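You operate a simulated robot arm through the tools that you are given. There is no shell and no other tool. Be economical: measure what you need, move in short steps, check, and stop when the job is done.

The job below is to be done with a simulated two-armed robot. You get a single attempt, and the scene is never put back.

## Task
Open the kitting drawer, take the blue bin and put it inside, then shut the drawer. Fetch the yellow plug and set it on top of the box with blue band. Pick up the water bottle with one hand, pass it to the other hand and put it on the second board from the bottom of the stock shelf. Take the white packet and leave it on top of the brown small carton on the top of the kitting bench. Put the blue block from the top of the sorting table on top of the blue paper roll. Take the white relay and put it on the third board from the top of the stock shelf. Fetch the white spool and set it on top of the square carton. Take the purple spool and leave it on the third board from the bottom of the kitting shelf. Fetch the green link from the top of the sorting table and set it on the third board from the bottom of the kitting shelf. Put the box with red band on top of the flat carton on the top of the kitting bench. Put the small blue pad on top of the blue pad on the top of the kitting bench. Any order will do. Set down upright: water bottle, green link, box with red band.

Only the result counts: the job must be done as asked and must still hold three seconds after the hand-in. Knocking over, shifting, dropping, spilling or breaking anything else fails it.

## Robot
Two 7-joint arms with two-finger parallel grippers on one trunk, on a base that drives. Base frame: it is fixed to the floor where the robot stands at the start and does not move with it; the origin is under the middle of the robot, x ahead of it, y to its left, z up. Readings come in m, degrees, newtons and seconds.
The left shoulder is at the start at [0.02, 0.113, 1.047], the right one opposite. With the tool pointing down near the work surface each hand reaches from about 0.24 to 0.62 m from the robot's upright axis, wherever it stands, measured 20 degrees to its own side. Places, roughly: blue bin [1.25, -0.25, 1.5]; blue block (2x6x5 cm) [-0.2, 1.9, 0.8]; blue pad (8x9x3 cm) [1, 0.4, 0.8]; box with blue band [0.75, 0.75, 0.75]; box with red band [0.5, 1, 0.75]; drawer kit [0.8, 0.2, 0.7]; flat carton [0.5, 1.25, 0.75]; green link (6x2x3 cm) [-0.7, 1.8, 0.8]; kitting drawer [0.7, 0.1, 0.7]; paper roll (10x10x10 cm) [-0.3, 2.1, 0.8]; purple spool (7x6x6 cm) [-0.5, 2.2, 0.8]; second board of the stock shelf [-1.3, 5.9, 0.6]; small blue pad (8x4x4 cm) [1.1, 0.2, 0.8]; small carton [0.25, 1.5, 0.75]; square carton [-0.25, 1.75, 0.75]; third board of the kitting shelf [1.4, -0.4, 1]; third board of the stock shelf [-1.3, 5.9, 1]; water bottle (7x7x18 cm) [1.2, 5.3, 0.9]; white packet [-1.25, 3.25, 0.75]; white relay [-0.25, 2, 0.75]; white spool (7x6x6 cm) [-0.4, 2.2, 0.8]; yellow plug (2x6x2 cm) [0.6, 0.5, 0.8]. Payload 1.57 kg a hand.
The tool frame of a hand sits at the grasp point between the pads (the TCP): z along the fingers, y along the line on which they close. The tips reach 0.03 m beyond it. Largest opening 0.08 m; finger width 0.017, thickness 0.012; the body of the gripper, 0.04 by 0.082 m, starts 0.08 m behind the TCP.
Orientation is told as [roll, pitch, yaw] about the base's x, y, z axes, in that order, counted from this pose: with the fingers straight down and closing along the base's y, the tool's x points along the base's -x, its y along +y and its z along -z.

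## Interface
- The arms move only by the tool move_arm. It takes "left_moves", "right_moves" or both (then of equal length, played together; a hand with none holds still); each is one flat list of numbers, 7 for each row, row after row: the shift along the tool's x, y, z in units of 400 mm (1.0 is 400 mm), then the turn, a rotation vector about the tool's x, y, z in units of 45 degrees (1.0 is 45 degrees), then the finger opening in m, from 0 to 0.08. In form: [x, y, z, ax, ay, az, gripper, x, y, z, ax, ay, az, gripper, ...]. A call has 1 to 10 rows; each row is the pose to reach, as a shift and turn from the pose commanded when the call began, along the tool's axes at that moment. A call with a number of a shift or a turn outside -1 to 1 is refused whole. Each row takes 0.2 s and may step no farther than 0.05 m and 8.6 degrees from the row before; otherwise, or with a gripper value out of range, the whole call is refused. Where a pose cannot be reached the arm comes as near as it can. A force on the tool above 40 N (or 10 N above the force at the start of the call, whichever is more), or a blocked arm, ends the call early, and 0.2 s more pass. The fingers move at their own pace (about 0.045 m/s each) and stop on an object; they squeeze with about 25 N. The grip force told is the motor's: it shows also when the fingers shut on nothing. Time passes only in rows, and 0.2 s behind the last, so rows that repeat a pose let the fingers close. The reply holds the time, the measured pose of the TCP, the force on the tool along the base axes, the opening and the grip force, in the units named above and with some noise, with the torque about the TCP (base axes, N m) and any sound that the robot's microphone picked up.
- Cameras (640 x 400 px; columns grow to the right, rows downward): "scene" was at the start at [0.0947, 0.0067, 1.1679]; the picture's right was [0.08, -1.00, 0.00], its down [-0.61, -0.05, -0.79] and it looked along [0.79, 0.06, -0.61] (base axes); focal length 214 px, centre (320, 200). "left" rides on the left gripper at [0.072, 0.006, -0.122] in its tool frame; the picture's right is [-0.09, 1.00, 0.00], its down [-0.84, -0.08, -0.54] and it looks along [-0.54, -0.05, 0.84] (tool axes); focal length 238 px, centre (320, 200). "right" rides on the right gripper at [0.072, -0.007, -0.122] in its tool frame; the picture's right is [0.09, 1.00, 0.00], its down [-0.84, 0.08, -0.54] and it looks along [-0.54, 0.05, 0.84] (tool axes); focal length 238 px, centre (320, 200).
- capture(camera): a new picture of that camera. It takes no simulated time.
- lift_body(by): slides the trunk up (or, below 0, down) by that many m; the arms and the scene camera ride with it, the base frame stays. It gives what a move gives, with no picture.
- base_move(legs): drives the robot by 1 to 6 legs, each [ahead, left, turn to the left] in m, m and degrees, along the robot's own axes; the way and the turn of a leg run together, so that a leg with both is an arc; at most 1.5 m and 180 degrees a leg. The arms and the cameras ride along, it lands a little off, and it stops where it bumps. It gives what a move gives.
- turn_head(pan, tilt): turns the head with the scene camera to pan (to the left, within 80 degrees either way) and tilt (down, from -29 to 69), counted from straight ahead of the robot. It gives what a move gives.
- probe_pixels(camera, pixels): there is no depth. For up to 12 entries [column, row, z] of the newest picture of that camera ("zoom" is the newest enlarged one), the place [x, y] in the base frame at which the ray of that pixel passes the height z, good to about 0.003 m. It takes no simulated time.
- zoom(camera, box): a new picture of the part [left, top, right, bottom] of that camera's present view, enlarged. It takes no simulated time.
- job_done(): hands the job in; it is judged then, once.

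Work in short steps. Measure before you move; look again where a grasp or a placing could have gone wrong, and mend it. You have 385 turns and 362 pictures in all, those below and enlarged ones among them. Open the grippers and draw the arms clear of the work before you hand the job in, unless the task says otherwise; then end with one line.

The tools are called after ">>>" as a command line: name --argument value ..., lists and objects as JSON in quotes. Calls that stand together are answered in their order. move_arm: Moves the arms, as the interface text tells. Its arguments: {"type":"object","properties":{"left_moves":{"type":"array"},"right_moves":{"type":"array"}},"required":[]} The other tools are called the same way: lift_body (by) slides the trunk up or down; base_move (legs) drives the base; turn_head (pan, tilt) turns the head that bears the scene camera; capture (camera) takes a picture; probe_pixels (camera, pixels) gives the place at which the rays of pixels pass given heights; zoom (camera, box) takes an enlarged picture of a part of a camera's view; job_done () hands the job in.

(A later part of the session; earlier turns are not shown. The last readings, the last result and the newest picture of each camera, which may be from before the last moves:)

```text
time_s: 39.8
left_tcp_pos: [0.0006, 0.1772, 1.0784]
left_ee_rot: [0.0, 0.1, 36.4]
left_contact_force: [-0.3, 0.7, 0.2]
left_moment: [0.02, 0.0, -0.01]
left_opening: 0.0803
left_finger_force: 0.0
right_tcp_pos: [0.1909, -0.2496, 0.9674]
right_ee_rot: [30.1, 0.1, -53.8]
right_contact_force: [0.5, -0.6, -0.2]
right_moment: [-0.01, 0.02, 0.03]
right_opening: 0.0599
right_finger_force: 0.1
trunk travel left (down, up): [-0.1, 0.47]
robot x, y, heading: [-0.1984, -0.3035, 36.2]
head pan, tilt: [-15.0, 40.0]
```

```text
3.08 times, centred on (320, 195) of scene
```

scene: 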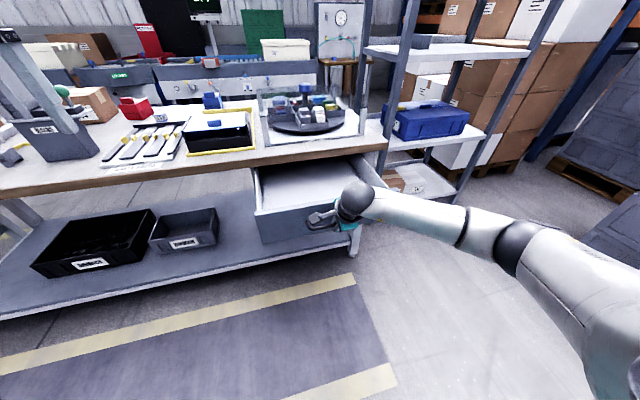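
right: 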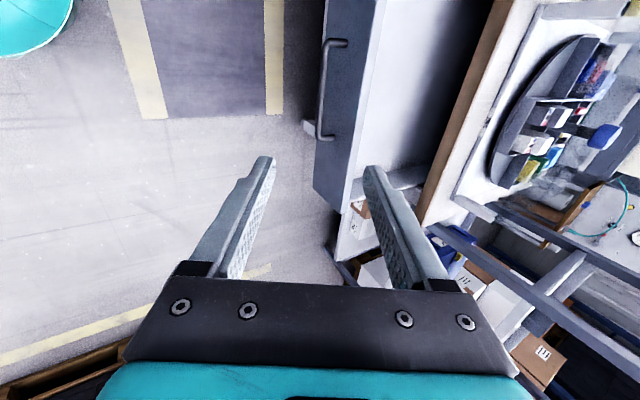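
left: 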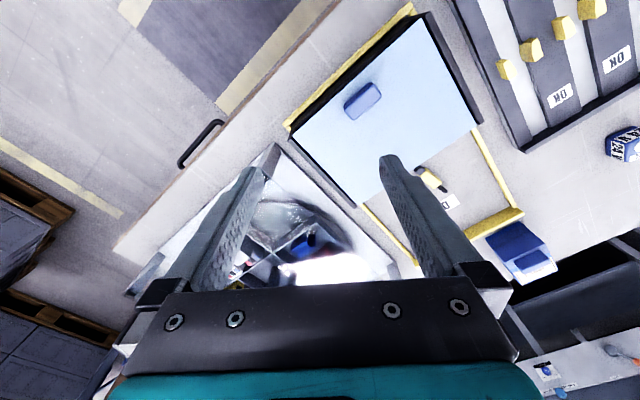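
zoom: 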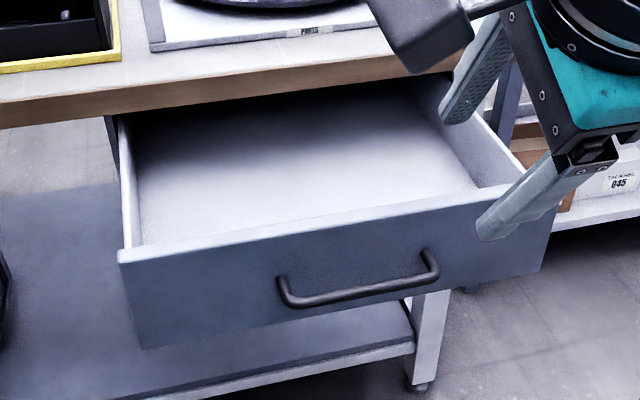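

Drawer is empty. Now restore the right hand's yaw (−90° about tool z), with pitch increased to 45°, and raise the trunk.

>>> move_arm --right_moves '[0, 0, 0, 0, 0, -0.17, 0.07, 0, 0, 0, 0, 0, -0.34, 0.07, 0, 0, 0, 0, 0, -0.51, 0.07, 0, 0, 0, 0, 0, -0.68, 0.07, 0, 0, 0, 0, 0, -0.85, 0.07, 0, 0, 0, 0, 0, -1.0, 0.07]'

>>> move_arm --right_moves '[0, 0, 0, 0, 0, -0.17, 0.07, 0, 0, 0, 0, 0, -0.34, 0.07, 0, 0, 0, 0, 0, -0.51, 0.07, 0, 0, 0, 0, 0, -0.68, 0.07, 0, 0, 0, 0, 0, -0.85, 0.07, 0, 0, 0, 0, 0, -1.0, 0.07]'

>>> move_arm --right_moves '[0, 0, 0, 0, -0.17, 0, 0.07, 0, 0, 0, 0, -0.333, 0, 0.07]'

>>> lift_body --by 0.4

>>> base_move --legs '[[0, -0.55, 0]]'

>>> lift_body --by 0.07

>>> turn_head --pan 0 --tilt 15

>>> capture --camera "scene"

```text
time_s: 41.2
left_tcp_pos: [0.0016, 0.1764, 1.0774]
left_ee_rot: [0.0, -0.1, 36.3]
left_contact_force: [0.0, -0.6, 0.2]
left_moment: [0.0, 0.01, -0.01]
left_opening: 0.08
left_finger_force: 0.1
right_tcp_pos: [0.1905, -0.2481, 0.9679]
right_ee_rot: [22.3, -20.7, -12.8]
right_contact_force: [-0.6, 0.7, -1.1]
right_moment: [0.0, -0.01, -0.01]
right_opening: 0.07
right_finger_force: 0.1
trunk travel left (down, up): [-0.1, 0.47]
robot x, y, heading: [-0.1992, -0.3081, 36.3]
head pan, tilt: [-15.0, 40.0]
```

```text
time_s: 42.6
left_tcp_pos: [0.0016, 0.1759, 1.0765]
left_ee_rot: [0.0, 0.0, 36.3]
left_contact_force: [0.1, -0.4, 0.3]
left_moment: [0.02, 0.01, -0.04]
left_opening: 0.0802
left_finger_force: 0.1
right_tcp_pos: [0.1914, -0.2484, 0.966]
right_ee_rot: [0.1, -30.1, 36.3]
right_contact_force: [0.2, -0.2, 0.3]
right_moment: [0.02, 0.0, -0.02]
right_opening: 0.0702
right_finger_force: 0.1
trunk travel left (down, up): [-0.1, 0.47]
robot x, y, heading: [-0.1964, -0.3088, 36.2]
head pan, tilt: [-15.0, 40.0]
```

```text
time_s: 43.2
left_tcp_pos: [0.001, 0.1754, 1.0771]
left_ee_rot: [0.0, 0.0, 36.3]
left_contact_force: [-1.1, 0.5, -0.4]
left_moment: [-0.03, 0.01, 0.0]
left_opening: 0.0802
left_finger_force: 0.0
right_tcp_pos: [0.2172, -0.2306, 0.9785]
right_ee_rot: [0.2, -45.1, 36.3]
right_contact_force: [0.2, 0.7, 0.4]
right_moment: [-0.03, 0.01, -0.01]
right_opening: 0.07
right_finger_force: 0.0
right hand out of reach, approached as far as the arm can: row 1, 2
trunk travel left (down, up): [-0.1, 0.47]
robot x, y, heading: [-0.196, -0.3044, 36.4]
head pan, tilt: [-15.0, 40.0]
```

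```text
time_s: 47.1
left_tcp_pos: [0.0018, 0.1764, 1.4769]
left_ee_rot: [0.0, 0.0, 36.3]
left_contact_force: [0.0, 0.7, 0.3]
left_moment: [0.0, 0.02, 0.01]
left_opening: 0.0801
left_finger_force: 0.0
right_tcp_pos: [0.2181, -0.2308, 1.3799]
right_ee_rot: [0.2, -45.0, 36.1]
right_contact_force: [-0.3, -0.1, -0.6]
right_moment: [-0.03, 0.0, 0.02]
right_opening: 0.0699
right_finger_force: 0.1
trunk travel left (down, up): [-0.5, 0.07]
robot x, y, heading: [-0.1982, -0.3076, 36.2]
head pan, tilt: [-15.0, 40.0]
```

```text
time_s: 50.2
left_tcp_pos: [0.3283, -0.2697, 1.4773]
left_ee_rot: [0.0, -0.1, 36.2]
left_contact_force: [-0.2, -0.6, 0.3]
left_moment: [0.01, 0.01, 0.01]
left_opening: 0.0797
left_finger_force: 0.0
right_tcp_pos: [0.5437, -0.6768, 1.3785]
right_ee_rot: [0.2, -44.9, 36.1]
right_contact_force: [0.9, 0.7, 0.7]
right_moment: [0.04, 0.0, 0.02]
right_opening: 0.0697
right_finger_force: 0.1
trunk travel left (down, up): [-0.5, 0.07]
robot x, y, heading: [0.1292, -0.7569, 36.4]
head pan, tilt: [-15.0, 40.0]
```

```text
time_s: 51.3
left_tcp_pos: [0.3279, -0.2703, 1.5478]
left_ee_rot: [-0.1, 0.0, 36.2]
left_contact_force: [-0.3, -0.4, 0.4]
left_moment: [-0.02, 0.0, -0.01]
left_opening: 0.0802
left_finger_force: 0.1
right_tcp_pos: [0.5446, -0.6772, 1.4489]
right_ee_rot: [0.2, -45.0, 36.2]
right_contact_force: [-0.4, 0.5, 0.5]
right_moment: [0.02, 0.01, -0.03]
right_opening: 0.0701
right_finger_force: 0.1
trunk travel left (down, up): [-0.57, 0.0]
robot x, y, heading: [0.1249, -0.7534, 36.2]
head pan, tilt: [-15.0, 40.0]
```

```text
time_s: 52.2
left_tcp_pos: [0.3277, -0.2704, 1.5474]
left_ee_rot: [0.0, 0.0, 36.1]
left_contact_force: [0.1, 0.4, -0.4]
left_moment: [0.03, -0.02, 0.01]
left_opening: 0.08
left_finger_force: 0.0
right_tcp_pos: [0.5433, -0.6759, 1.4498]
right_ee_rot: [0.2, -45.0, 36.2]
right_contact_force: [0.5, 0.7, -0.5]
right_moment: [-0.01, -0.01, 0.0]
right_opening: 0.07
right_finger_force: 0.0
trunk travel left (down, up): [-0.57, 0.0]
robot x, y, heading: [0.129, -0.7525, 36.2]
head pan, tilt: [0.0, 15.0]
```

```text
326 pictures are left
```

scene: 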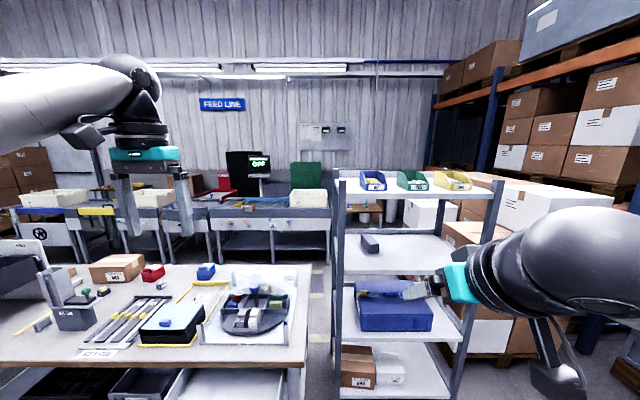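

Zoom on the bins.

>>> zoom --camera "scene" --box '[335, 155, 485, 235]'

```text
4.27 times, centred on (410, 195) of scene
```

zoom: 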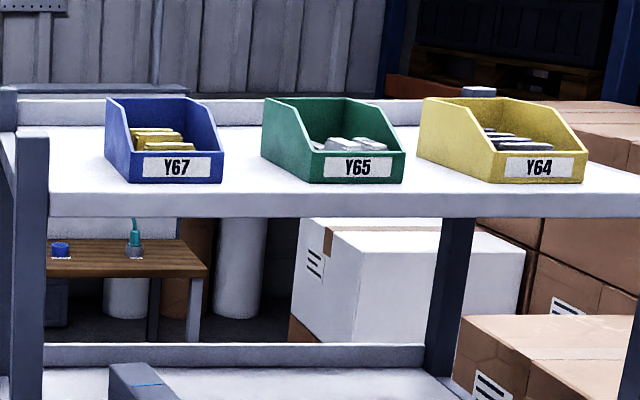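

>>> probe_pixels --camera "zoom" --pixels '[[60, 193, 1.41], [600, 192, 1.41], [132, 183, 1.41], [221, 183, 1.41], [106, 97, 1.5], [182, 94, 1.5], [222, 150, 1.45], [132, 153, 1.45]]'

```text
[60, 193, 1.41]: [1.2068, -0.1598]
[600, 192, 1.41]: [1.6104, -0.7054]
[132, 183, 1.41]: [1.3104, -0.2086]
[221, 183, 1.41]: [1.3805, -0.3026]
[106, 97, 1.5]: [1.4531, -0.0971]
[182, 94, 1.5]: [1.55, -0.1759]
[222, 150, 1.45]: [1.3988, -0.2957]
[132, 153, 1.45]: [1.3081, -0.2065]
```

>>> probe_pixels --camera "zoom" --pixels '[[60, 193, 1.45], [600, 192, 1.45], [132, 183, 1.45], [221, 183, 1.45], [60, 193, 1.44], [600, 192, 1.44], [132, 183, 1.44], [221, 183, 1.44], [106, 97, 1.54], [182, 94, 1.54], [222, 150, 1.48]]'

>>> capture --camera "right"

```text
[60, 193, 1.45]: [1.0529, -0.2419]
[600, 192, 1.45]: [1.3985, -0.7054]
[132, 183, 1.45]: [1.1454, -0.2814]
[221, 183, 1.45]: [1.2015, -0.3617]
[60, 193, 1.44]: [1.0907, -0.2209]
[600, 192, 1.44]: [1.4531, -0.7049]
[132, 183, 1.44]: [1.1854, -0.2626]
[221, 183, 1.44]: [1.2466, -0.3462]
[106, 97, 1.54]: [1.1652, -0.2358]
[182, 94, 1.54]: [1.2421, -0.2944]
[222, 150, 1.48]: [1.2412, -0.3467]
```

```text
324 pictures are left
```

right: 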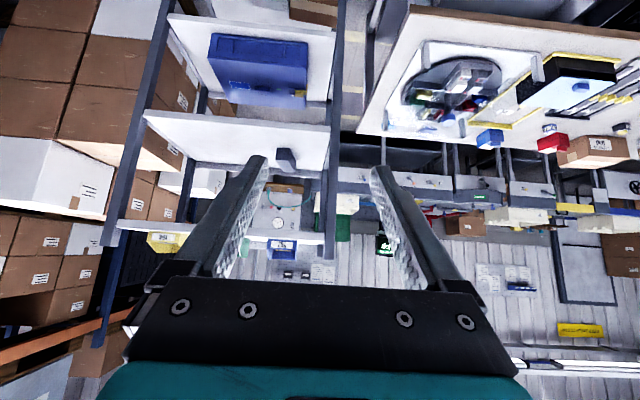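

Board top ≈1.443; bin front at d≈0.788, left wall s≈−0.907, right −1.01. I'd use the left hand from s≈−1.05 to stay clear of the open drawer; check the floor to the right first.

>>> turn_head --pan -50 --tilt 40

>>> capture --camera "scene"

>>> turn_head --pan 20 --tilt 65

>>> capture --camera "scene"

```text
time_s: 53.4
left_tcp_pos: [0.3278, -0.2681, 1.5473]
left_ee_rot: [0.0, -0.1, 36.1]
left_contact_force: [0.2, -0.5, 0.0]
left_moment: [0.02, 0.01, 0.0]
left_opening: 0.0797
left_finger_force: 0.0
right_tcp_pos: [0.5443, -0.6764, 1.4502]
right_ee_rot: [0.2, -44.9, 36.2]
right_contact_force: [-0.1, -0.3, -0.3]
right_moment: [-0.03, 0.02, -0.02]
right_opening: 0.07
right_finger_force: 0.1
trunk travel left (down, up): [-0.57, 0.0]
robot x, y, heading: [0.1268, -0.7543, 36.1]
head pan, tilt: [-50.0, 40.0]
```

```text
323 pictures are left
```

scene: 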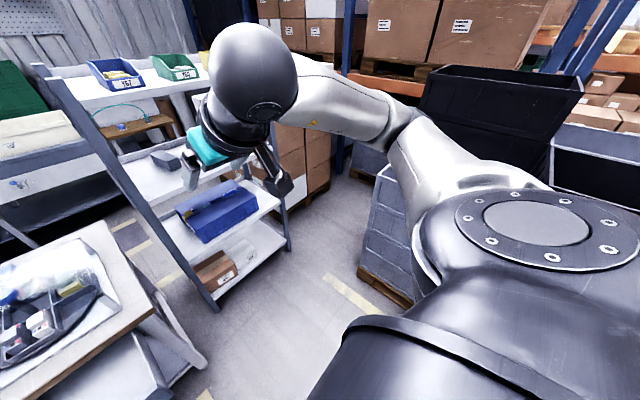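

```text
time_s: 54.8
left_tcp_pos: [0.3277, -0.2715, 1.5483]
left_ee_rot: [0.1, 0.0, 36.1]
left_contact_force: [0.6, -0.9, -0.8]
left_moment: [0.0, 0.02, -0.02]
left_opening: 0.0801
left_finger_force: 0.0
right_tcp_pos: [0.5441, -0.6765, 1.4489]
right_ee_rot: [0.2, -45.0, 36.0]
right_contact_force: [-1.2, -0.6, 0.3]
right_moment: [0.02, 0.0, -0.03]
right_opening: 0.0699
right_finger_force: 0.1
trunk travel left (down, up): [-0.57, 0.0]
robot x, y, heading: [0.1285, -0.752, 36.3]
head pan, tilt: [20.0, 65.0]
```

```text
322 pictures are left
```

scene: 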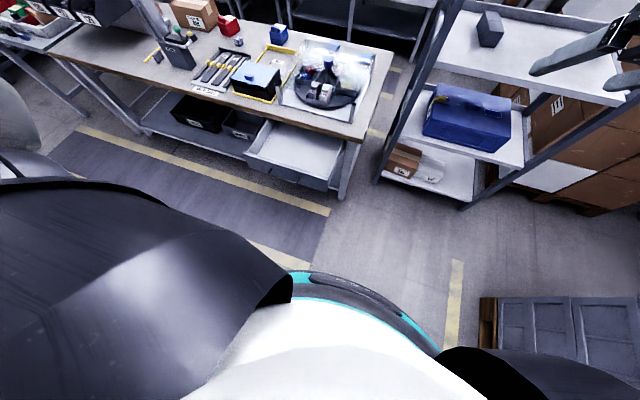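

>>> probe_pixels --camera "scene" --pixels '[[480, 298, 0.1], [478, 345, 0.1], [320, 274, 0.3], [437, 350, 0.3], [320, 274, 0.1], [437, 350, 0.1], [328, 192, 0.65], [243, 152, 0.75], [340, 200, 0.0]]'

```text
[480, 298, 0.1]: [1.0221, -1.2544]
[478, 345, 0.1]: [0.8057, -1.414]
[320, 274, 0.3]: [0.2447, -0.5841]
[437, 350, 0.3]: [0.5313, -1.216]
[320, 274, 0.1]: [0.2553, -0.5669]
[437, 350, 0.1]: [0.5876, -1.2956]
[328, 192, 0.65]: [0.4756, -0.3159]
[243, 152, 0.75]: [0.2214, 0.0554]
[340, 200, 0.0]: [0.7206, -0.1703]
```

Pallet is at s<−1.61, OK. Pitch the left hand 45° forward, then drive diagonally toward the shelf.

>>> move_arm --left_moves '[0, -0.04, 0, 0, -0.17, 0, 0.05, 0, -0.08, 0, 0, -0.34, 0, 0.05, 0, -0.12, 0, 0, -0.51, 0, 0.05, 0, -0.16, 0, 0, -0.68, 0, 0.05, 0, -0.2, 0, 0, -0.85, 0, 0.05, 0, -0.25, 0, 0, -1.0, 0, 0.05]'

>>> base_move --legs '[[0.45, -0.37, 0]]'

>>> capture --camera "left"

>>> turn_head --pan 15 --tilt 25

>>> capture --camera "scene"

```text
time_s: 56.2
left_tcp_pos: [0.3883, -0.3509, 1.5481]
left_ee_rot: [-0.1, -45.2, 36.3]
left_contact_force: [0.4, -0.1, 0.0]
left_moment: [0.02, 0.01, 0.03]
left_opening: 0.0503
left_finger_force: 0.1
right_tcp_pos: [0.544, -0.6781, 1.45]
right_ee_rot: [0.2, -44.9, 36.1]
right_contact_force: [0.0, -0.3, 0.0]
right_moment: [0.0, 0.01, 0.0]
right_opening: 0.0702
right_finger_force: 0.0
trunk travel left (down, up): [-0.57, 0.0]
robot x, y, heading: [0.1285, -0.7513, 36.2]
head pan, tilt: [20.0, 65.0]
```

```text
time_s: 59.5
left_tcp_pos: [0.9659, -0.3795, 1.5478]
left_ee_rot: [0.1, -44.9, 36.2]
left_contact_force: [-0.1, -0.3, -0.9]
left_moment: [0.0, -0.03, -0.01]
left_opening: 0.05
left_finger_force: 0.2
right_tcp_pos: [1.1221, -0.7059, 1.4503]
right_ee_rot: [0.2, -45.1, 36.1]
right_contact_force: [0.3, -0.6, -0.3]
right_moment: [0.01, 0.01, 0.02]
right_opening: 0.0697
right_finger_force: 0.0
trunk travel left (down, up): [-0.57, 0.0]
robot x, y, heading: [0.7076, -0.785, 36.2]
head pan, tilt: [20.0, 65.0]
```

```text
321 pictures are left
```

left: 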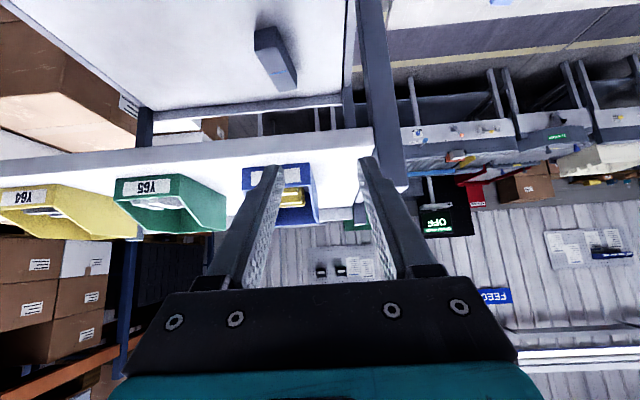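

```text
time_s: 60.6
left_tcp_pos: [0.9664, -0.3801, 1.5469]
left_ee_rot: [0.0, -45.1, 36.2]
left_contact_force: [0.1, -0.1, -0.3]
left_moment: [-0.04, 0.0, 0.03]
left_opening: 0.0497
left_finger_force: 0.1
right_tcp_pos: [1.1237, -0.7059, 1.4491]
right_ee_rot: [0.1, -45.0, 36.1]
right_contact_force: [0.3, -0.8, -0.2]
right_moment: [0.0, -0.01, 0.02]
right_opening: 0.0701
right_finger_force: 0.1
trunk travel left (down, up): [-0.57, 0.0]
robot x, y, heading: [0.7098, -0.7807, 36.3]
head pan, tilt: [15.0, 25.0]
```

```text
320 pictures are left
```

scene: 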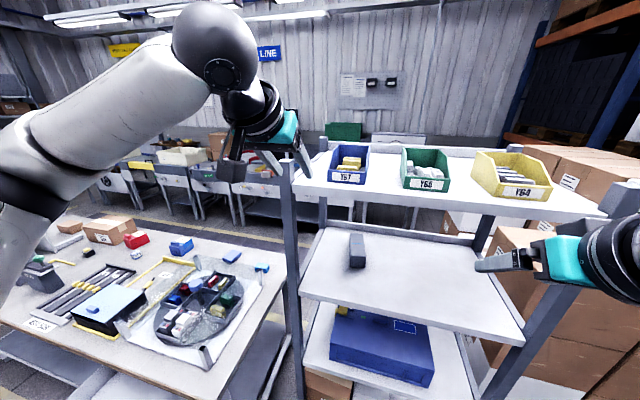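

Zoom on the bin from this pose.

>>> zoom --camera "scene" --box '[300, 130, 420, 205]'

>>> zoom --camera "left" --box '[220, 130, 380, 240]'

```text
5.33 times, centred on (360, 168) of scene
```

zoom: 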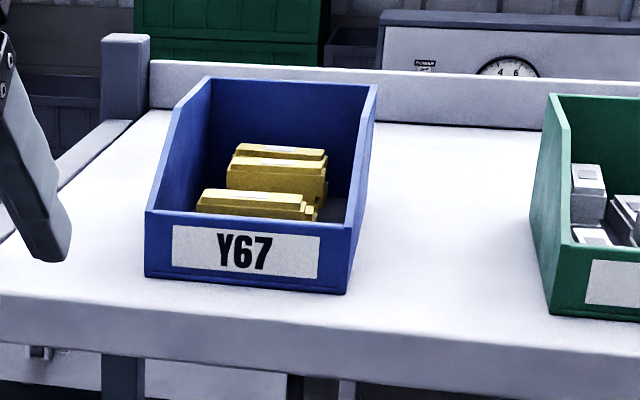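

```text
3.64 times, centred on (300, 185) of left
```

zoom: 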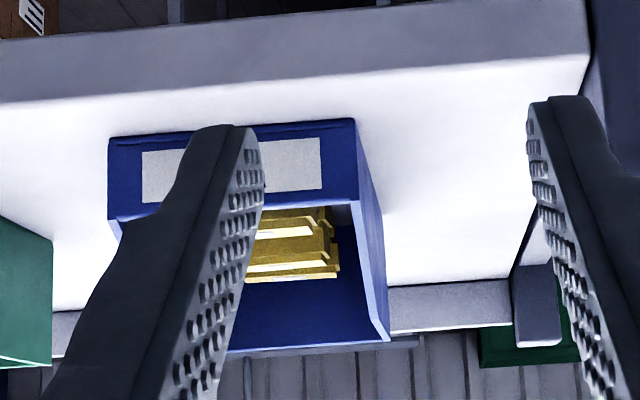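

>>> probe_pixels --camera "scene" --pixels '[[327.2, 182.4, 1.44], [364.9, 185.6, 1.44], [327.6, 170.1, 1.48], [365.7, 173.3, 1.48], [338.8, 144.9, 1.53], [370.3, 146.3, 1.53], [327.2, 182.4, 1.45]]'

>>> probe_pixels --camera "left" --pixels '[[309.5, 162.4, 1.44], [309.5, 162.4, 1.45], [310, 185.8, 1.48], [319, 223.4, 1.53], [319, 223.4, 1.52], [242, 190, 1.48]]'

```text
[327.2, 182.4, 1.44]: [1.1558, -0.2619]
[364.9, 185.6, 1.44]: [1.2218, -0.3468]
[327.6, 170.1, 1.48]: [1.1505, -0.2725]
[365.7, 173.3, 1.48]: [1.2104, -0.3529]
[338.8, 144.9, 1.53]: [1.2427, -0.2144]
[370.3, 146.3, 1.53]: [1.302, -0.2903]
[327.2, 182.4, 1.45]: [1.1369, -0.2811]
```

```text
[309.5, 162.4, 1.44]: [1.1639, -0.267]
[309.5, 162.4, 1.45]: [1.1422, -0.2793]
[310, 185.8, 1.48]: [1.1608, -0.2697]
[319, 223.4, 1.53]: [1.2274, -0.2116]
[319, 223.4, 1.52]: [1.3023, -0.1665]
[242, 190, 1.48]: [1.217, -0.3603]
```

Bin: front-left (1.16,-0.265), back top z≈1.528, ~10×10×8.8 cm. Drive 0.17 ahead, then re-measure TCP.

>>> base_move --legs '[[0.17, 0, 0]]'

>>> capture --camera "left"

```text
time_s: 62.0
left_tcp_pos: [1.1025, -0.2794, 1.5469]
left_ee_rot: [0.0, -44.9, 36.2]
left_contact_force: [-0.6, 0.1, 0.5]
left_moment: [-0.01, -0.01, 0.02]
left_opening: 0.0499
left_finger_force: 0.0
right_tcp_pos: [1.2601, -0.6059, 1.4496]
right_ee_rot: [0.2, -45.0, 36.2]
right_contact_force: [-0.3, 0.5, 0.7]
right_moment: [0.0, 0.04, -0.06]
right_opening: 0.0697
right_finger_force: 0.1
trunk travel left (down, up): [-0.57, 0.0]
robot x, y, heading: [0.8453, -0.6814, 36.1]
head pan, tilt: [15.0, 25.0]
```

```text
317 pictures are left
```

left: 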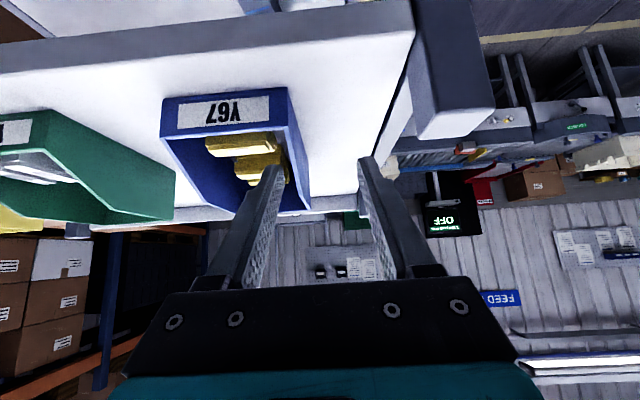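

Move to the wall: shift 2.5 cm right, then forward-down, keeping the wall between fingers.

>>> move_arm --left_moves '[0, -0.0625, 0, 0, 0, 0, 0.04, -0.03, -0.0625, 0.06, 0, 0, 0, 0.04, -0.06, -0.0625, 0.12, 0, 0, 0, 0.04, -0.08, -0.0625, 0.16, 0, 0, 0, 0.04]'

>>> capture --camera "left"

>>> zoom --camera "scene" --box '[230, 100, 430, 225]'

```text
time_s: 63.0
left_tcp_pos: [1.1729, -0.2603, 1.5248]
left_ee_rot: [-0.1, -45.0, 36.2]
left_contact_force: [0.1, -0.1, -0.4]
left_moment: [0.0, 0.01, 0.0]
left_opening: 0.04
left_finger_force: 0.0
right_tcp_pos: [1.26, -0.6062, 1.4489]
right_ee_rot: [0.2, -45.0, 36.1]
right_contact_force: [0.9, 0.5, -0.2]
right_moment: [0.03, 0.01, -0.03]
right_opening: 0.0699
right_finger_force: 0.0
trunk travel left (down, up): [-0.57, 0.0]
robot x, y, heading: [0.8401, -0.6836, 36.1]
head pan, tilt: [15.0, 25.0]
```

```text
316 pictures are left
```

left: 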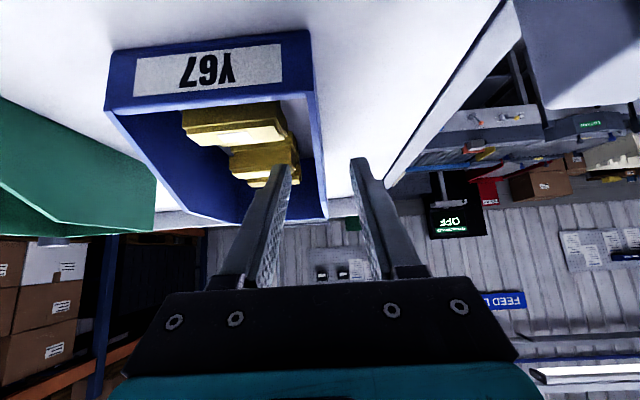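

```text
3.20 times, centred on (330, 162) of scene
```

zoom: 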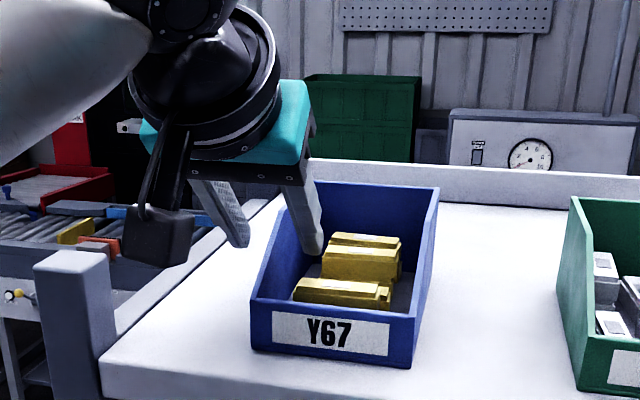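

Inner finger is inside, outer outside. Continue to target and close.

>>> move_arm --left_moves '[-0.025, 0, 0.05, 0, 0, 0, 0.035, -0.047, 0, 0.1, 0, 0, 0, 0.03, -0.047, 0, 0.1, 0, 0, 0, 0.0, -0.047, 0, 0.1, 0, 0, 0, 0.0, -0.047, 0, 0.1, 0, 0, 0, 0.0]'

>>> capture --camera "left"

>>> zoom --camera "scene" --box '[230, 100, 430, 225]'

```text
time_s: 64.2
left_tcp_pos: [1.2043, -0.2353, 1.5138]
left_ee_rot: [0.0, -45.5, 36.5]
left_contact_force: [-2.7, 4.7, 18.5]
left_moment: [0.09, -0.09, 0.01]
left_opening: 0.0035
left_finger_force: 24.9
right_tcp_pos: [1.2575, -0.6048, 1.4506]
right_ee_rot: [0.2, -45.1, 36.1]
right_contact_force: [0.0, -0.2, -0.2]
right_moment: [-0.01, 0.0, -0.01]
right_opening: 0.0701
right_finger_force: 0.0
trunk travel left (down, up): [-0.57, 0.0]
robot x, y, heading: [0.8445, -0.6839, 36.1]
head pan, tilt: [15.0, 25.0]
```

```text
314 pictures are left
```

left: 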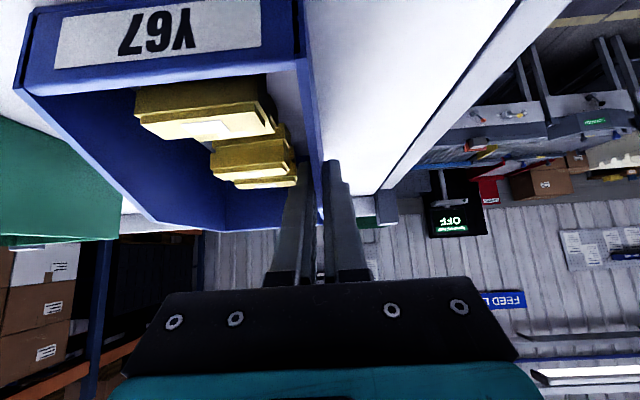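

```text
3.20 times, centred on (330, 162) of scene
```

zoom: 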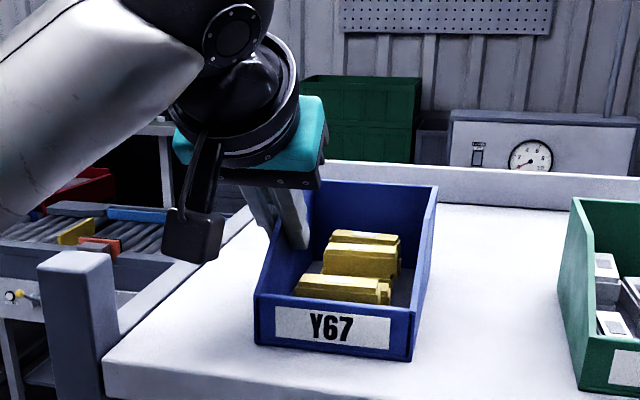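

Gripped. Lift 2 cm slowly and check for tilt.

>>> move_arm --left_moves '[-0.0177, 0, -0.0177, 0, 0, 0, 0.0, -0.0354, 0, -0.0354, 0, 0, 0, 0.0, -0.0531, 0, -0.0531, 0, 0, 0, 0.0]'

>>> zoom --camera "scene" --box '[230, 100, 430, 225]'

```text
time_s: 65.0
left_tcp_pos: [1.2041, -0.2357, 1.5395]
left_ee_rot: [0.0, -44.9, 36.2]
left_contact_force: [0.5, -0.9, -1.9]
left_moment: [0.08, 0.08, -0.01]
left_opening: 0.0038
left_finger_force: 24.6
right_tcp_pos: [1.2593, -0.6065, 1.4498]
right_ee_rot: [0.2, -45.0, 36.2]
right_contact_force: [0.0, -0.6, -0.9]
right_moment: [-0.02, 0.0, 0.02]
right_opening: 0.0699
right_finger_force: 0.0
trunk travel left (down, up): [-0.57, 0.0]
robot x, y, heading: [0.8445, -0.6843, 36.4]
head pan, tilt: [15.0, 25.0]
```

```text
3.20 times, centred on (330, 162) of scene
```

zoom: 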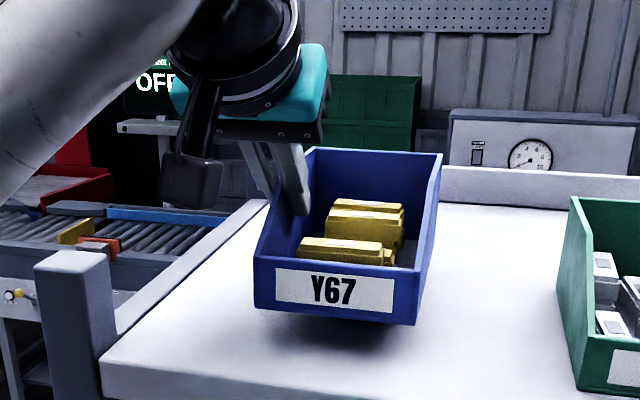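

Bin held level. Back away diagonally, then lower the trunk in free space.

>>> base_move --legs '[[-0.3, 0.1, 0], [-0.4, 0.3, 0]]'

>>> lift_body --by -0.4

>>> turn_head --pan 10 --tilt 40

>>> capture --camera "scene"

```text
time_s: 69.7
left_tcp_pos: [0.4059, -0.3275, 1.5397]
left_ee_rot: [0.1, -45.0, 36.1]
left_contact_force: [-0.6, -0.9, -1.0]
left_moment: [0.07, 0.07, 0.0]
left_opening: 0.0036
left_finger_force: 24.1
right_tcp_pos: [0.4573, -0.6983, 1.4501]
right_ee_rot: [0.2, -45.0, 35.9]
right_contact_force: [0.0, 0.7, 0.5]
right_moment: [0.01, -0.03, 0.0]
right_opening: 0.0696
right_finger_force: 0.1
trunk travel left (down, up): [-0.57, 0.0]
robot x, y, heading: [0.042, -0.7785, 35.9]
head pan, tilt: [15.0, 25.0]
```

```text
time_s: 73.5
left_tcp_pos: [0.4044, -0.3286, 1.139]
left_ee_rot: [0.0, -45.0, 36.1]
left_contact_force: [0.8, -0.3, -1.8]
left_moment: [0.06, 0.04, -0.04]
left_opening: 0.0038
left_finger_force: 24.9
right_tcp_pos: [0.4572, -0.6984, 1.0494]
right_ee_rot: [0.2, -44.9, 36.0]
right_contact_force: [0.3, -0.3, -0.3]
right_moment: [-0.01, -0.03, 0.03]
right_opening: 0.07
right_finger_force: 0.0
trunk travel left (down, up): [-0.17, 0.4]
robot x, y, heading: [0.0429, -0.7773, 36.0]
head pan, tilt: [15.0, 25.0]
```

```text
time_s: 74.3
left_tcp_pos: [0.4053, -0.3283, 1.1387]
left_ee_rot: [0.0, -45.0, 36.0]
left_contact_force: [0.1, 1.6, -2.5]
left_moment: [0.05, 0.09, -0.01]
left_opening: 0.0038
left_finger_force: 24.9
right_tcp_pos: [0.4578, -0.6994, 1.0493]
right_ee_rot: [0.2, -45.0, 35.9]
right_contact_force: [0.4, -0.1, -0.5]
right_moment: [0.01, 0.05, 0.01]
right_opening: 0.0698
right_finger_force: 0.0
trunk travel left (down, up): [-0.17, 0.4]
robot x, y, heading: [0.0413, -0.7736, 35.7]
head pan, tilt: [10.0, 40.0]
```

```text
311 pictures are left
```

scene: 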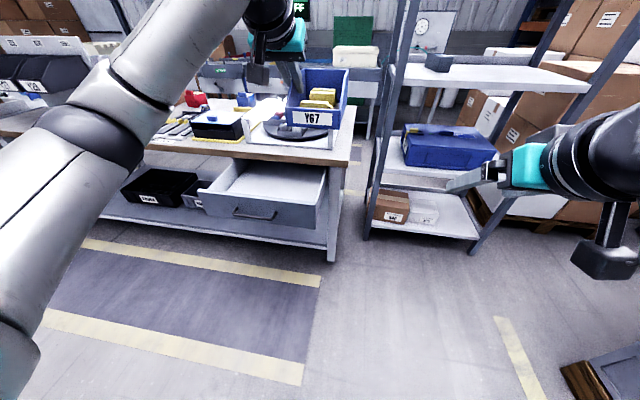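

>>> zoom --camera "scene" --box '[190, 140, 350, 240]'

```text
4.00 times, centred on (270, 190) of scene
```

zoom: 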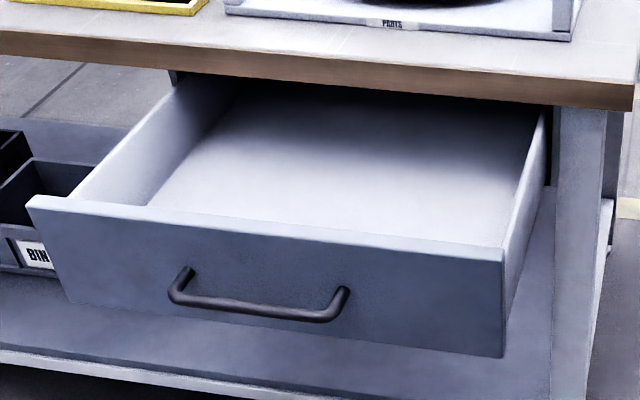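

>>> probe_pixels --camera "zoom" --pixels '[[28, 197, 0.74], [502, 252, 0.74], [502, 252, 0.76], [65, 300, 0.62], [503, 357, 0.62], [255, 312, 0.7], [130, 205, 0.65], [500, 245, 0.65], [160, 205, 0.65], [540, 115, 0.74], [175, 100, 0.74]]'

```text
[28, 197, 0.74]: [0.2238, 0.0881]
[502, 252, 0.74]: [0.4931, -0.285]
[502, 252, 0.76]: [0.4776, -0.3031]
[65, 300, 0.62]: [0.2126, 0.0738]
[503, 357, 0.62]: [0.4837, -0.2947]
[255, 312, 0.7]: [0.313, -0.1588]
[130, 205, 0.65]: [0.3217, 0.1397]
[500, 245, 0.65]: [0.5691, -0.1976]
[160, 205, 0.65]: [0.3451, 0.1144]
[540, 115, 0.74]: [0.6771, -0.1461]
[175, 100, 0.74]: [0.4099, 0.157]
```

Drawer interior: s −0.10…−0.50, d 0.225…0.447. Position the bin above it.

>>> base_move --legs '[[0.17, 0.265, 0]]'

>>> lift_body --by -0.17

>>> turn_head --pan 10 --tilt 45

>>> capture --camera "scene"

>>> capture --camera "left"

```text
time_s: 76.4
left_tcp_pos: [0.3894, -0.017, 1.14]
left_ee_rot: [-0.1, -45.1, 35.9]
left_contact_force: [0.1, 0.6, -1.8]
left_moment: [0.08, 0.07, 0.0]
left_opening: 0.0036
left_finger_force: 24.6
right_tcp_pos: [0.4428, -0.3877, 1.0499]
right_ee_rot: [0.2, -45.1, 35.8]
right_contact_force: [0.5, -0.6, 0.3]
right_moment: [-0.04, 0.02, 0.0]
right_opening: 0.0701
right_finger_force: 0.1
trunk travel left (down, up): [-0.17, 0.4]
robot x, y, heading: [0.0283, -0.4634, 35.8]
head pan, tilt: [10.0, 40.0]
```

```text
time_s: 78.3
left_tcp_pos: [0.3906, -0.0187, 0.9704]
left_ee_rot: [0.0, -45.0, 35.9]
left_contact_force: [0.7, 0.2, -2.3]
left_moment: [0.08, 0.07, 0.01]
left_opening: 0.0038
left_finger_force: 24.9
right_tcp_pos: [0.4427, -0.3889, 0.8796]
right_ee_rot: [0.2, -45.0, 35.8]
right_contact_force: [0.2, -0.1, 1.0]
right_moment: [-0.02, -0.01, -0.03]
right_opening: 0.0699
right_finger_force: 0.1
trunk travel left (down, up): [0.0, 0.57]
robot x, y, heading: [0.0251, -0.4666, 36.0]
head pan, tilt: [10.0, 40.0]
```

```text
time_s: 79.0
left_tcp_pos: [0.3896, -0.0188, 0.97]
left_ee_rot: [0.0, -44.9, 35.9]
left_contact_force: [-0.2, 0.4, -1.2]
left_moment: [0.08, 0.09, 0.01]
left_opening: 0.0037
left_finger_force: 24.7
right_tcp_pos: [0.4428, -0.3892, 0.8789]
right_ee_rot: [0.2, -45.0, 35.8]
right_contact_force: [0.0, 0.3, 1.0]
right_moment: [-0.04, -0.01, -0.02]
right_opening: 0.0698
right_finger_force: 0.0
trunk travel left (down, up): [0.0, 0.57]
robot x, y, heading: [0.0308, -0.4602, 36.0]
head pan, tilt: [10.0, 45.0]
```

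```text
309 pictures are left
```

scene: 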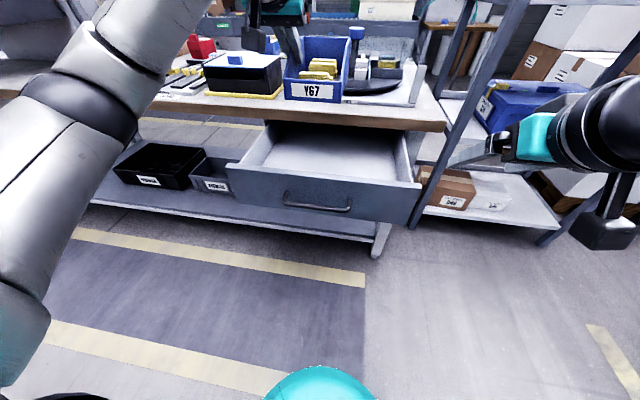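

```text
308 pictures are left
```

left: 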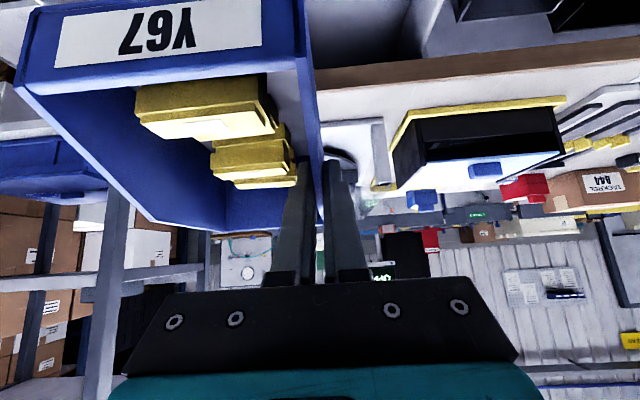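

Lower 10 cm and look at clearances.

>>> move_arm --left_moves '[0.07, 0, 0.07, 0, 0, 0, 0, 0.12, 0, 0.12, 0, 0, 0, 0, 0.177, 0, 0.177, 0, 0, 0, 0]'

>>> zoom --camera "scene" --box '[210, 40, 450, 230]'

>>> capture --camera "right"

```text
time_s: 79.8
left_tcp_pos: [0.3893, -0.0174, 0.8699]
left_ee_rot: [0.1, -45.0, 35.9]
left_contact_force: [0.1, -0.5, -2.5]
left_moment: [0.04, 0.09, 0.05]
left_opening: 0.0037
left_finger_force: 24.7
right_tcp_pos: [0.4424, -0.3888, 0.8789]
right_ee_rot: [0.3, -45.0, 35.8]
right_contact_force: [0.2, 0.3, -0.2]
right_moment: [0.05, 0.0, 0.01]
right_opening: 0.0701
right_finger_force: 0.0
trunk travel left (down, up): [0.0, 0.57]
robot x, y, heading: [0.0268, -0.4626, 35.7]
head pan, tilt: [10.0, 45.0]
```

```text
2.11 times, centred on (330, 135) of scene
```

zoom: 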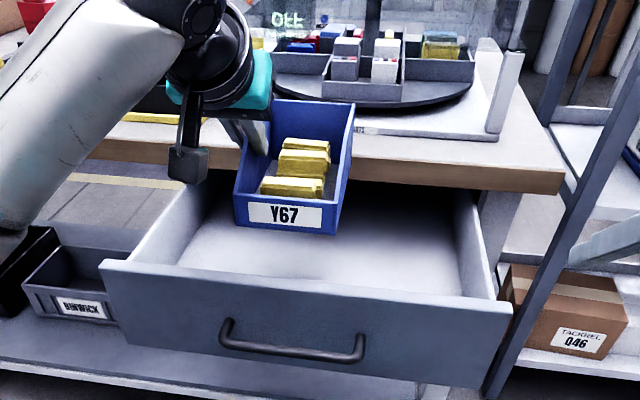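

```text
306 pictures are left
```

right: 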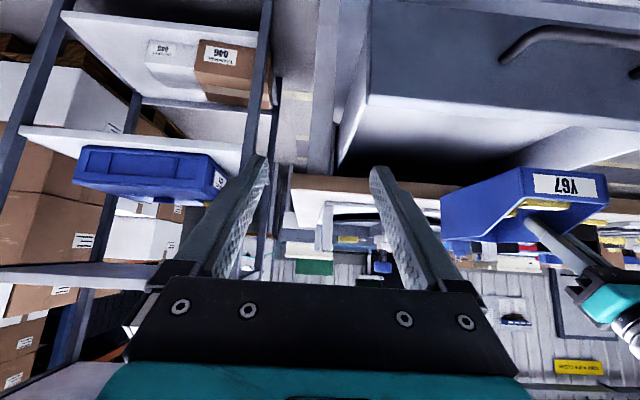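

>>> probe_pixels --camera "right" --pixels '[[524, 169, 0.799], [442, 200, 0.799], [600, 175, 0.799]]'

```text
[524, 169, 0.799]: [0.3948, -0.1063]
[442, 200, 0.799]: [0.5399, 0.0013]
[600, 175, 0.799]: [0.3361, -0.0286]
```

Bin depth is 18 cm (d 0.255–0.437); shift back 1.2 cm to clear the bench edge and descend.

>>> move_arm --left_moves '[0.021, 0, -0.021, 0, 0, 0, 0, 0.091, 0, 0.049, 0, 0, 0, 0, 0.161, 0, 0.119, 0, 0, 0, 0, 0.221, 0, 0.179, 0, 0, 0, 0, 0.251, 0, 0.209, 0, 0, 0, 0]'

>>> zoom --camera "scene" --box '[210, 60, 410, 220]'

```text
time_s: 81.0
left_tcp_pos: [0.3797, -0.0243, 0.7432]
left_ee_rot: [-0.1, -45.4, 35.9]
left_contact_force: [-0.5, 0.6, 9.4]
left_moment: [0.41, -0.54, 0.0]
left_opening: 0.004
left_finger_force: 24.1
right_tcp_pos: [0.443, -0.3898, 0.8806]
right_ee_rot: [0.1, -45.0, 35.9]
right_contact_force: [0.8, -0.3, 1.1]
right_moment: [-0.03, 0.02, 0.01]
right_opening: 0.07
right_finger_force: 0.1
trunk travel left (down, up): [0.0, 0.57]
robot x, y, heading: [0.0265, -0.4686, 35.9]
head pan, tilt: [10.0, 45.0]
```

```text
2.50 times, centred on (310, 140) of scene
```

zoom: 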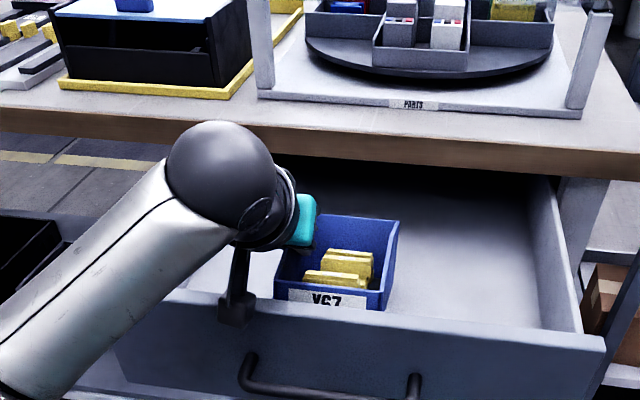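

Contact (9 N, moment consistent with bin base on the floor). Release and withdraw back-up.

>>> move_arm --left_moves '[0, 0, 0, 0, 0, 0, 0.03, 0, 0, 0, 0, 0, 0, 0.036, 0, 0, -0.08, 0, 0, 0, 0.036, 0, 0, -0.18, 0, 0, 0, 0.036, -0.06, 0, -0.27, 0, 0, 0, 0.036, -0.14, 0, -0.35, 0, 0, 0, 0.04, -0.22, 0, -0.43, 0, 0, 0, 0.05, -0.3, 0, -0.5, 0, 0, 0, 0.05]'

>>> zoom --camera "scene" --box '[210, 60, 410, 220]'

>>> capture --camera "left"

```text
time_s: 82.8
left_tcp_pos: [0.334, -0.0585, 0.9661]
left_ee_rot: [0.0, -44.9, 35.9]
left_contact_force: [-0.6, -0.4, -0.4]
left_moment: [-0.01, 0.0, 0.03]
left_opening: 0.0498
left_finger_force: 0.1
right_tcp_pos: [0.4422, -0.3897, 0.8806]
right_ee_rot: [0.2, -44.9, 35.8]
right_contact_force: [0.1, -1.6, -0.7]
right_moment: [-0.02, -0.02, 0.01]
right_opening: 0.0699
right_finger_force: 0.0
trunk travel left (down, up): [0.0, 0.57]
robot x, y, heading: [0.0276, -0.462, 36.1]
head pan, tilt: [10.0, 45.0]
```

```text
2.50 times, centred on (310, 140) of scene
```

zoom: 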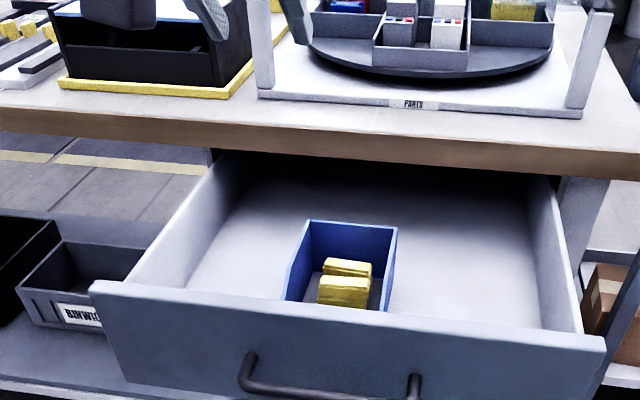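

```text
303 pictures are left
```

left: 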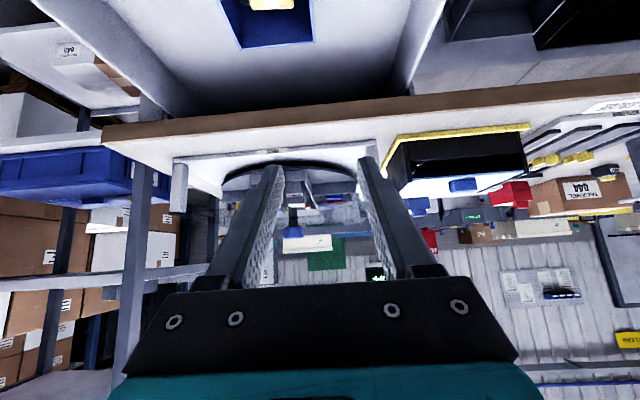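

Bin sits flat in the drawer. Now close the right gripper, lower it before the drawer face right of the handle (s≈−0.43, z≈0.69), and raise the left hand clear.

>>> move_arm --left_moves '[-0.08, 0, -0.08, 0, 0, 0, 0.05, -0.16, 0, -0.16, 0, 0, 0, 0.05, -0.24, 0, -0.24, 0, 0, 0, 0.05, -0.32, 0, -0.32, 0, 0, 0, 0.05, -0.4, 0, -0.4, 0, 0, 0, 0.05, -0.44, 0, -0.44, 0, 0, 0, 0.05]' --right_moves '[0.07, 0.06, 0, 0, 0, 0, 0.0, 0.14, 0.12, 0.04, 0, 0, 0, 0.0, 0.2, 0.18, 0.1, 0, 0, 0, 0.0, 0.26, 0.25, 0.17, 0, 0, 0, 0.0, 0.32, 0.31, 0.24, 0, 0, 0, 0.0, 0.371, 0.365, 0.3, 0, 0, 0, 0.0]'

>>> turn_head --pan 0 --tilt 45

>>> capture --camera "scene"

>>> capture --camera "right"

```text
time_s: 84.2
left_tcp_pos: [0.3327, -0.0577, 1.2149]
left_ee_rot: [0.0, -45.0, 35.8]
left_contact_force: [-0.3, 0.2, 0.3]
left_moment: [0.04, 0.02, 0.0]
left_opening: 0.0499
left_finger_force: 0.0
right_tcp_pos: [0.3398, -0.2812, 0.6904]
right_ee_rot: [0.3, -45.1, 35.7]
right_contact_force: [-0.4, 0.0, 0.5]
right_moment: [0.01, -0.01, 0.01]
right_opening: 0.0
right_finger_force: 21.4
right hand out of reach, approached as far as the arm can: row 1, 2, 3, 4
trunk travel left (down, up): [0.0, 0.57]
robot x, y, heading: [0.0265, -0.465, 35.9]
head pan, tilt: [10.0, 45.0]
```

```text
time_s: 84.9
left_tcp_pos: [0.3331, -0.0578, 1.2154]
left_ee_rot: [0.0, -45.0, 35.9]
left_contact_force: [0.5, 0.7, 0.0]
left_moment: [-0.01, 0.01, 0.04]
left_opening: 0.05
left_finger_force: 0.1
right_tcp_pos: [0.3407, -0.2819, 0.6913]
right_ee_rot: [0.3, -45.0, 35.9]
right_contact_force: [-0.5, 0.4, 0.1]
right_moment: [-0.02, -0.03, 0.01]
right_opening: 0.0001
right_finger_force: 21.2
trunk travel left (down, up): [0.0, 0.57]
robot x, y, heading: [0.0249, -0.4639, 36.1]
head pan, tilt: [0.0, 45.0]
```

```text
302 pictures are left
```

scene: 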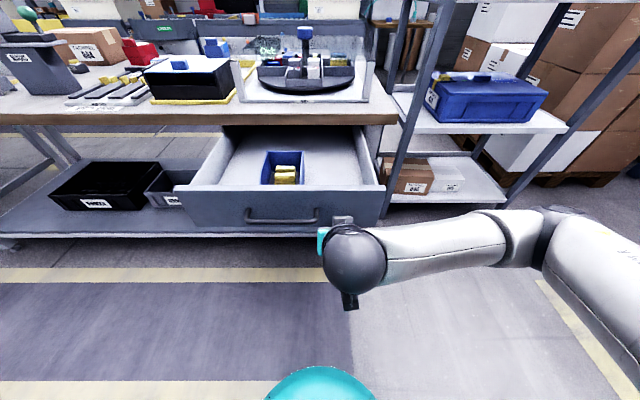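

```text
301 pictures are left
```

right: 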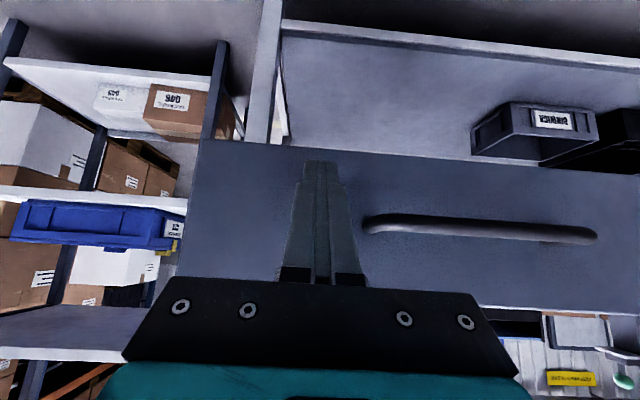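

Right tip is ~7.5 cm short of the face, right of the handle. Drive ahead 0.2 to push.

>>> base_move --legs '[[0.2, 0, 0]]'

>>> capture --camera "scene"

```text
time_s: 86.5
left_tcp_pos: [0.4945, 0.0589, 1.2166]
left_ee_rot: [0.0, -45.0, 35.9]
left_contact_force: [-0.4, 0.5, -0.2]
left_moment: [0.0, -0.01, 0.02]
left_opening: 0.05
left_finger_force: 0.0
right_tcp_pos: [0.5016, -0.1648, 0.6907]
right_ee_rot: [0.2, -44.9, 35.8]
right_contact_force: [-0.5, 0.3, 0.2]
right_moment: [-0.01, 0.0, 0.01]
right_opening: 0.0
right_finger_force: 21.3
trunk travel left (down, up): [0.0, 0.57]
robot x, y, heading: [0.1885, -0.3483, 35.9]
head pan, tilt: [0.0, 45.0]
```

```text
300 pictures are left
```

scene: 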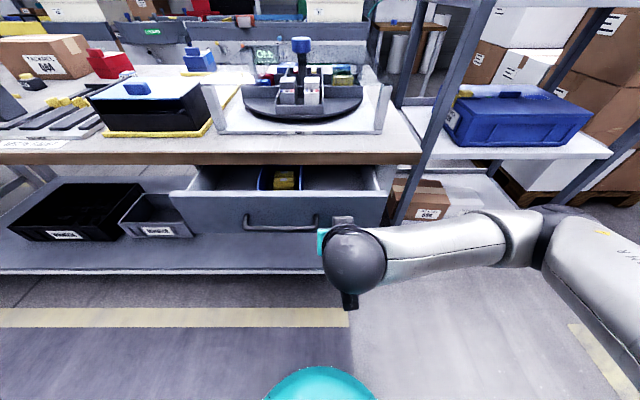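

Pushing works; continue 0.12.

>>> base_move --legs '[[0.12, 0, 0]]'

>>> capture --camera "scene"

```text
time_s: 87.7
left_tcp_pos: [0.5893, 0.1292, 1.2146]
left_ee_rot: [0.0, -45.0, 36.0]
left_contact_force: [-0.6, -0.3, -0.1]
left_moment: [0.01, 0.01, -0.02]
left_opening: 0.0502
left_finger_force: 0.0
right_tcp_pos: [0.5978, -0.0954, 0.6905]
right_ee_rot: [0.2, -45.0, 35.9]
right_contact_force: [0.2, 0.0, 0.0]
right_moment: [-0.01, 0.0, 0.0]
right_opening: 0.0
right_finger_force: 21.2
trunk travel left (down, up): [0.0, 0.57]
robot x, y, heading: [0.2853, -0.2772, 36.0]
head pan, tilt: [0.0, 45.0]
```

```text
299 pictures are left
```

scene: 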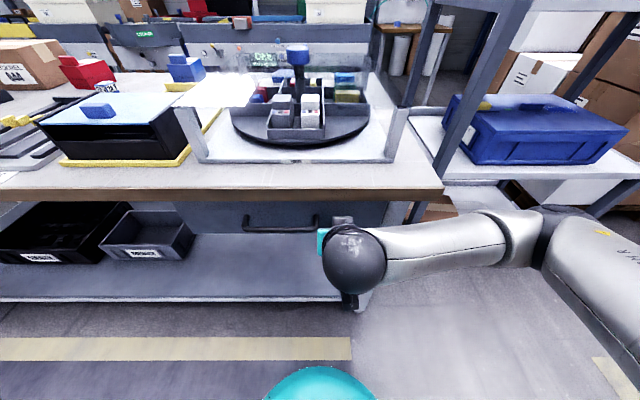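

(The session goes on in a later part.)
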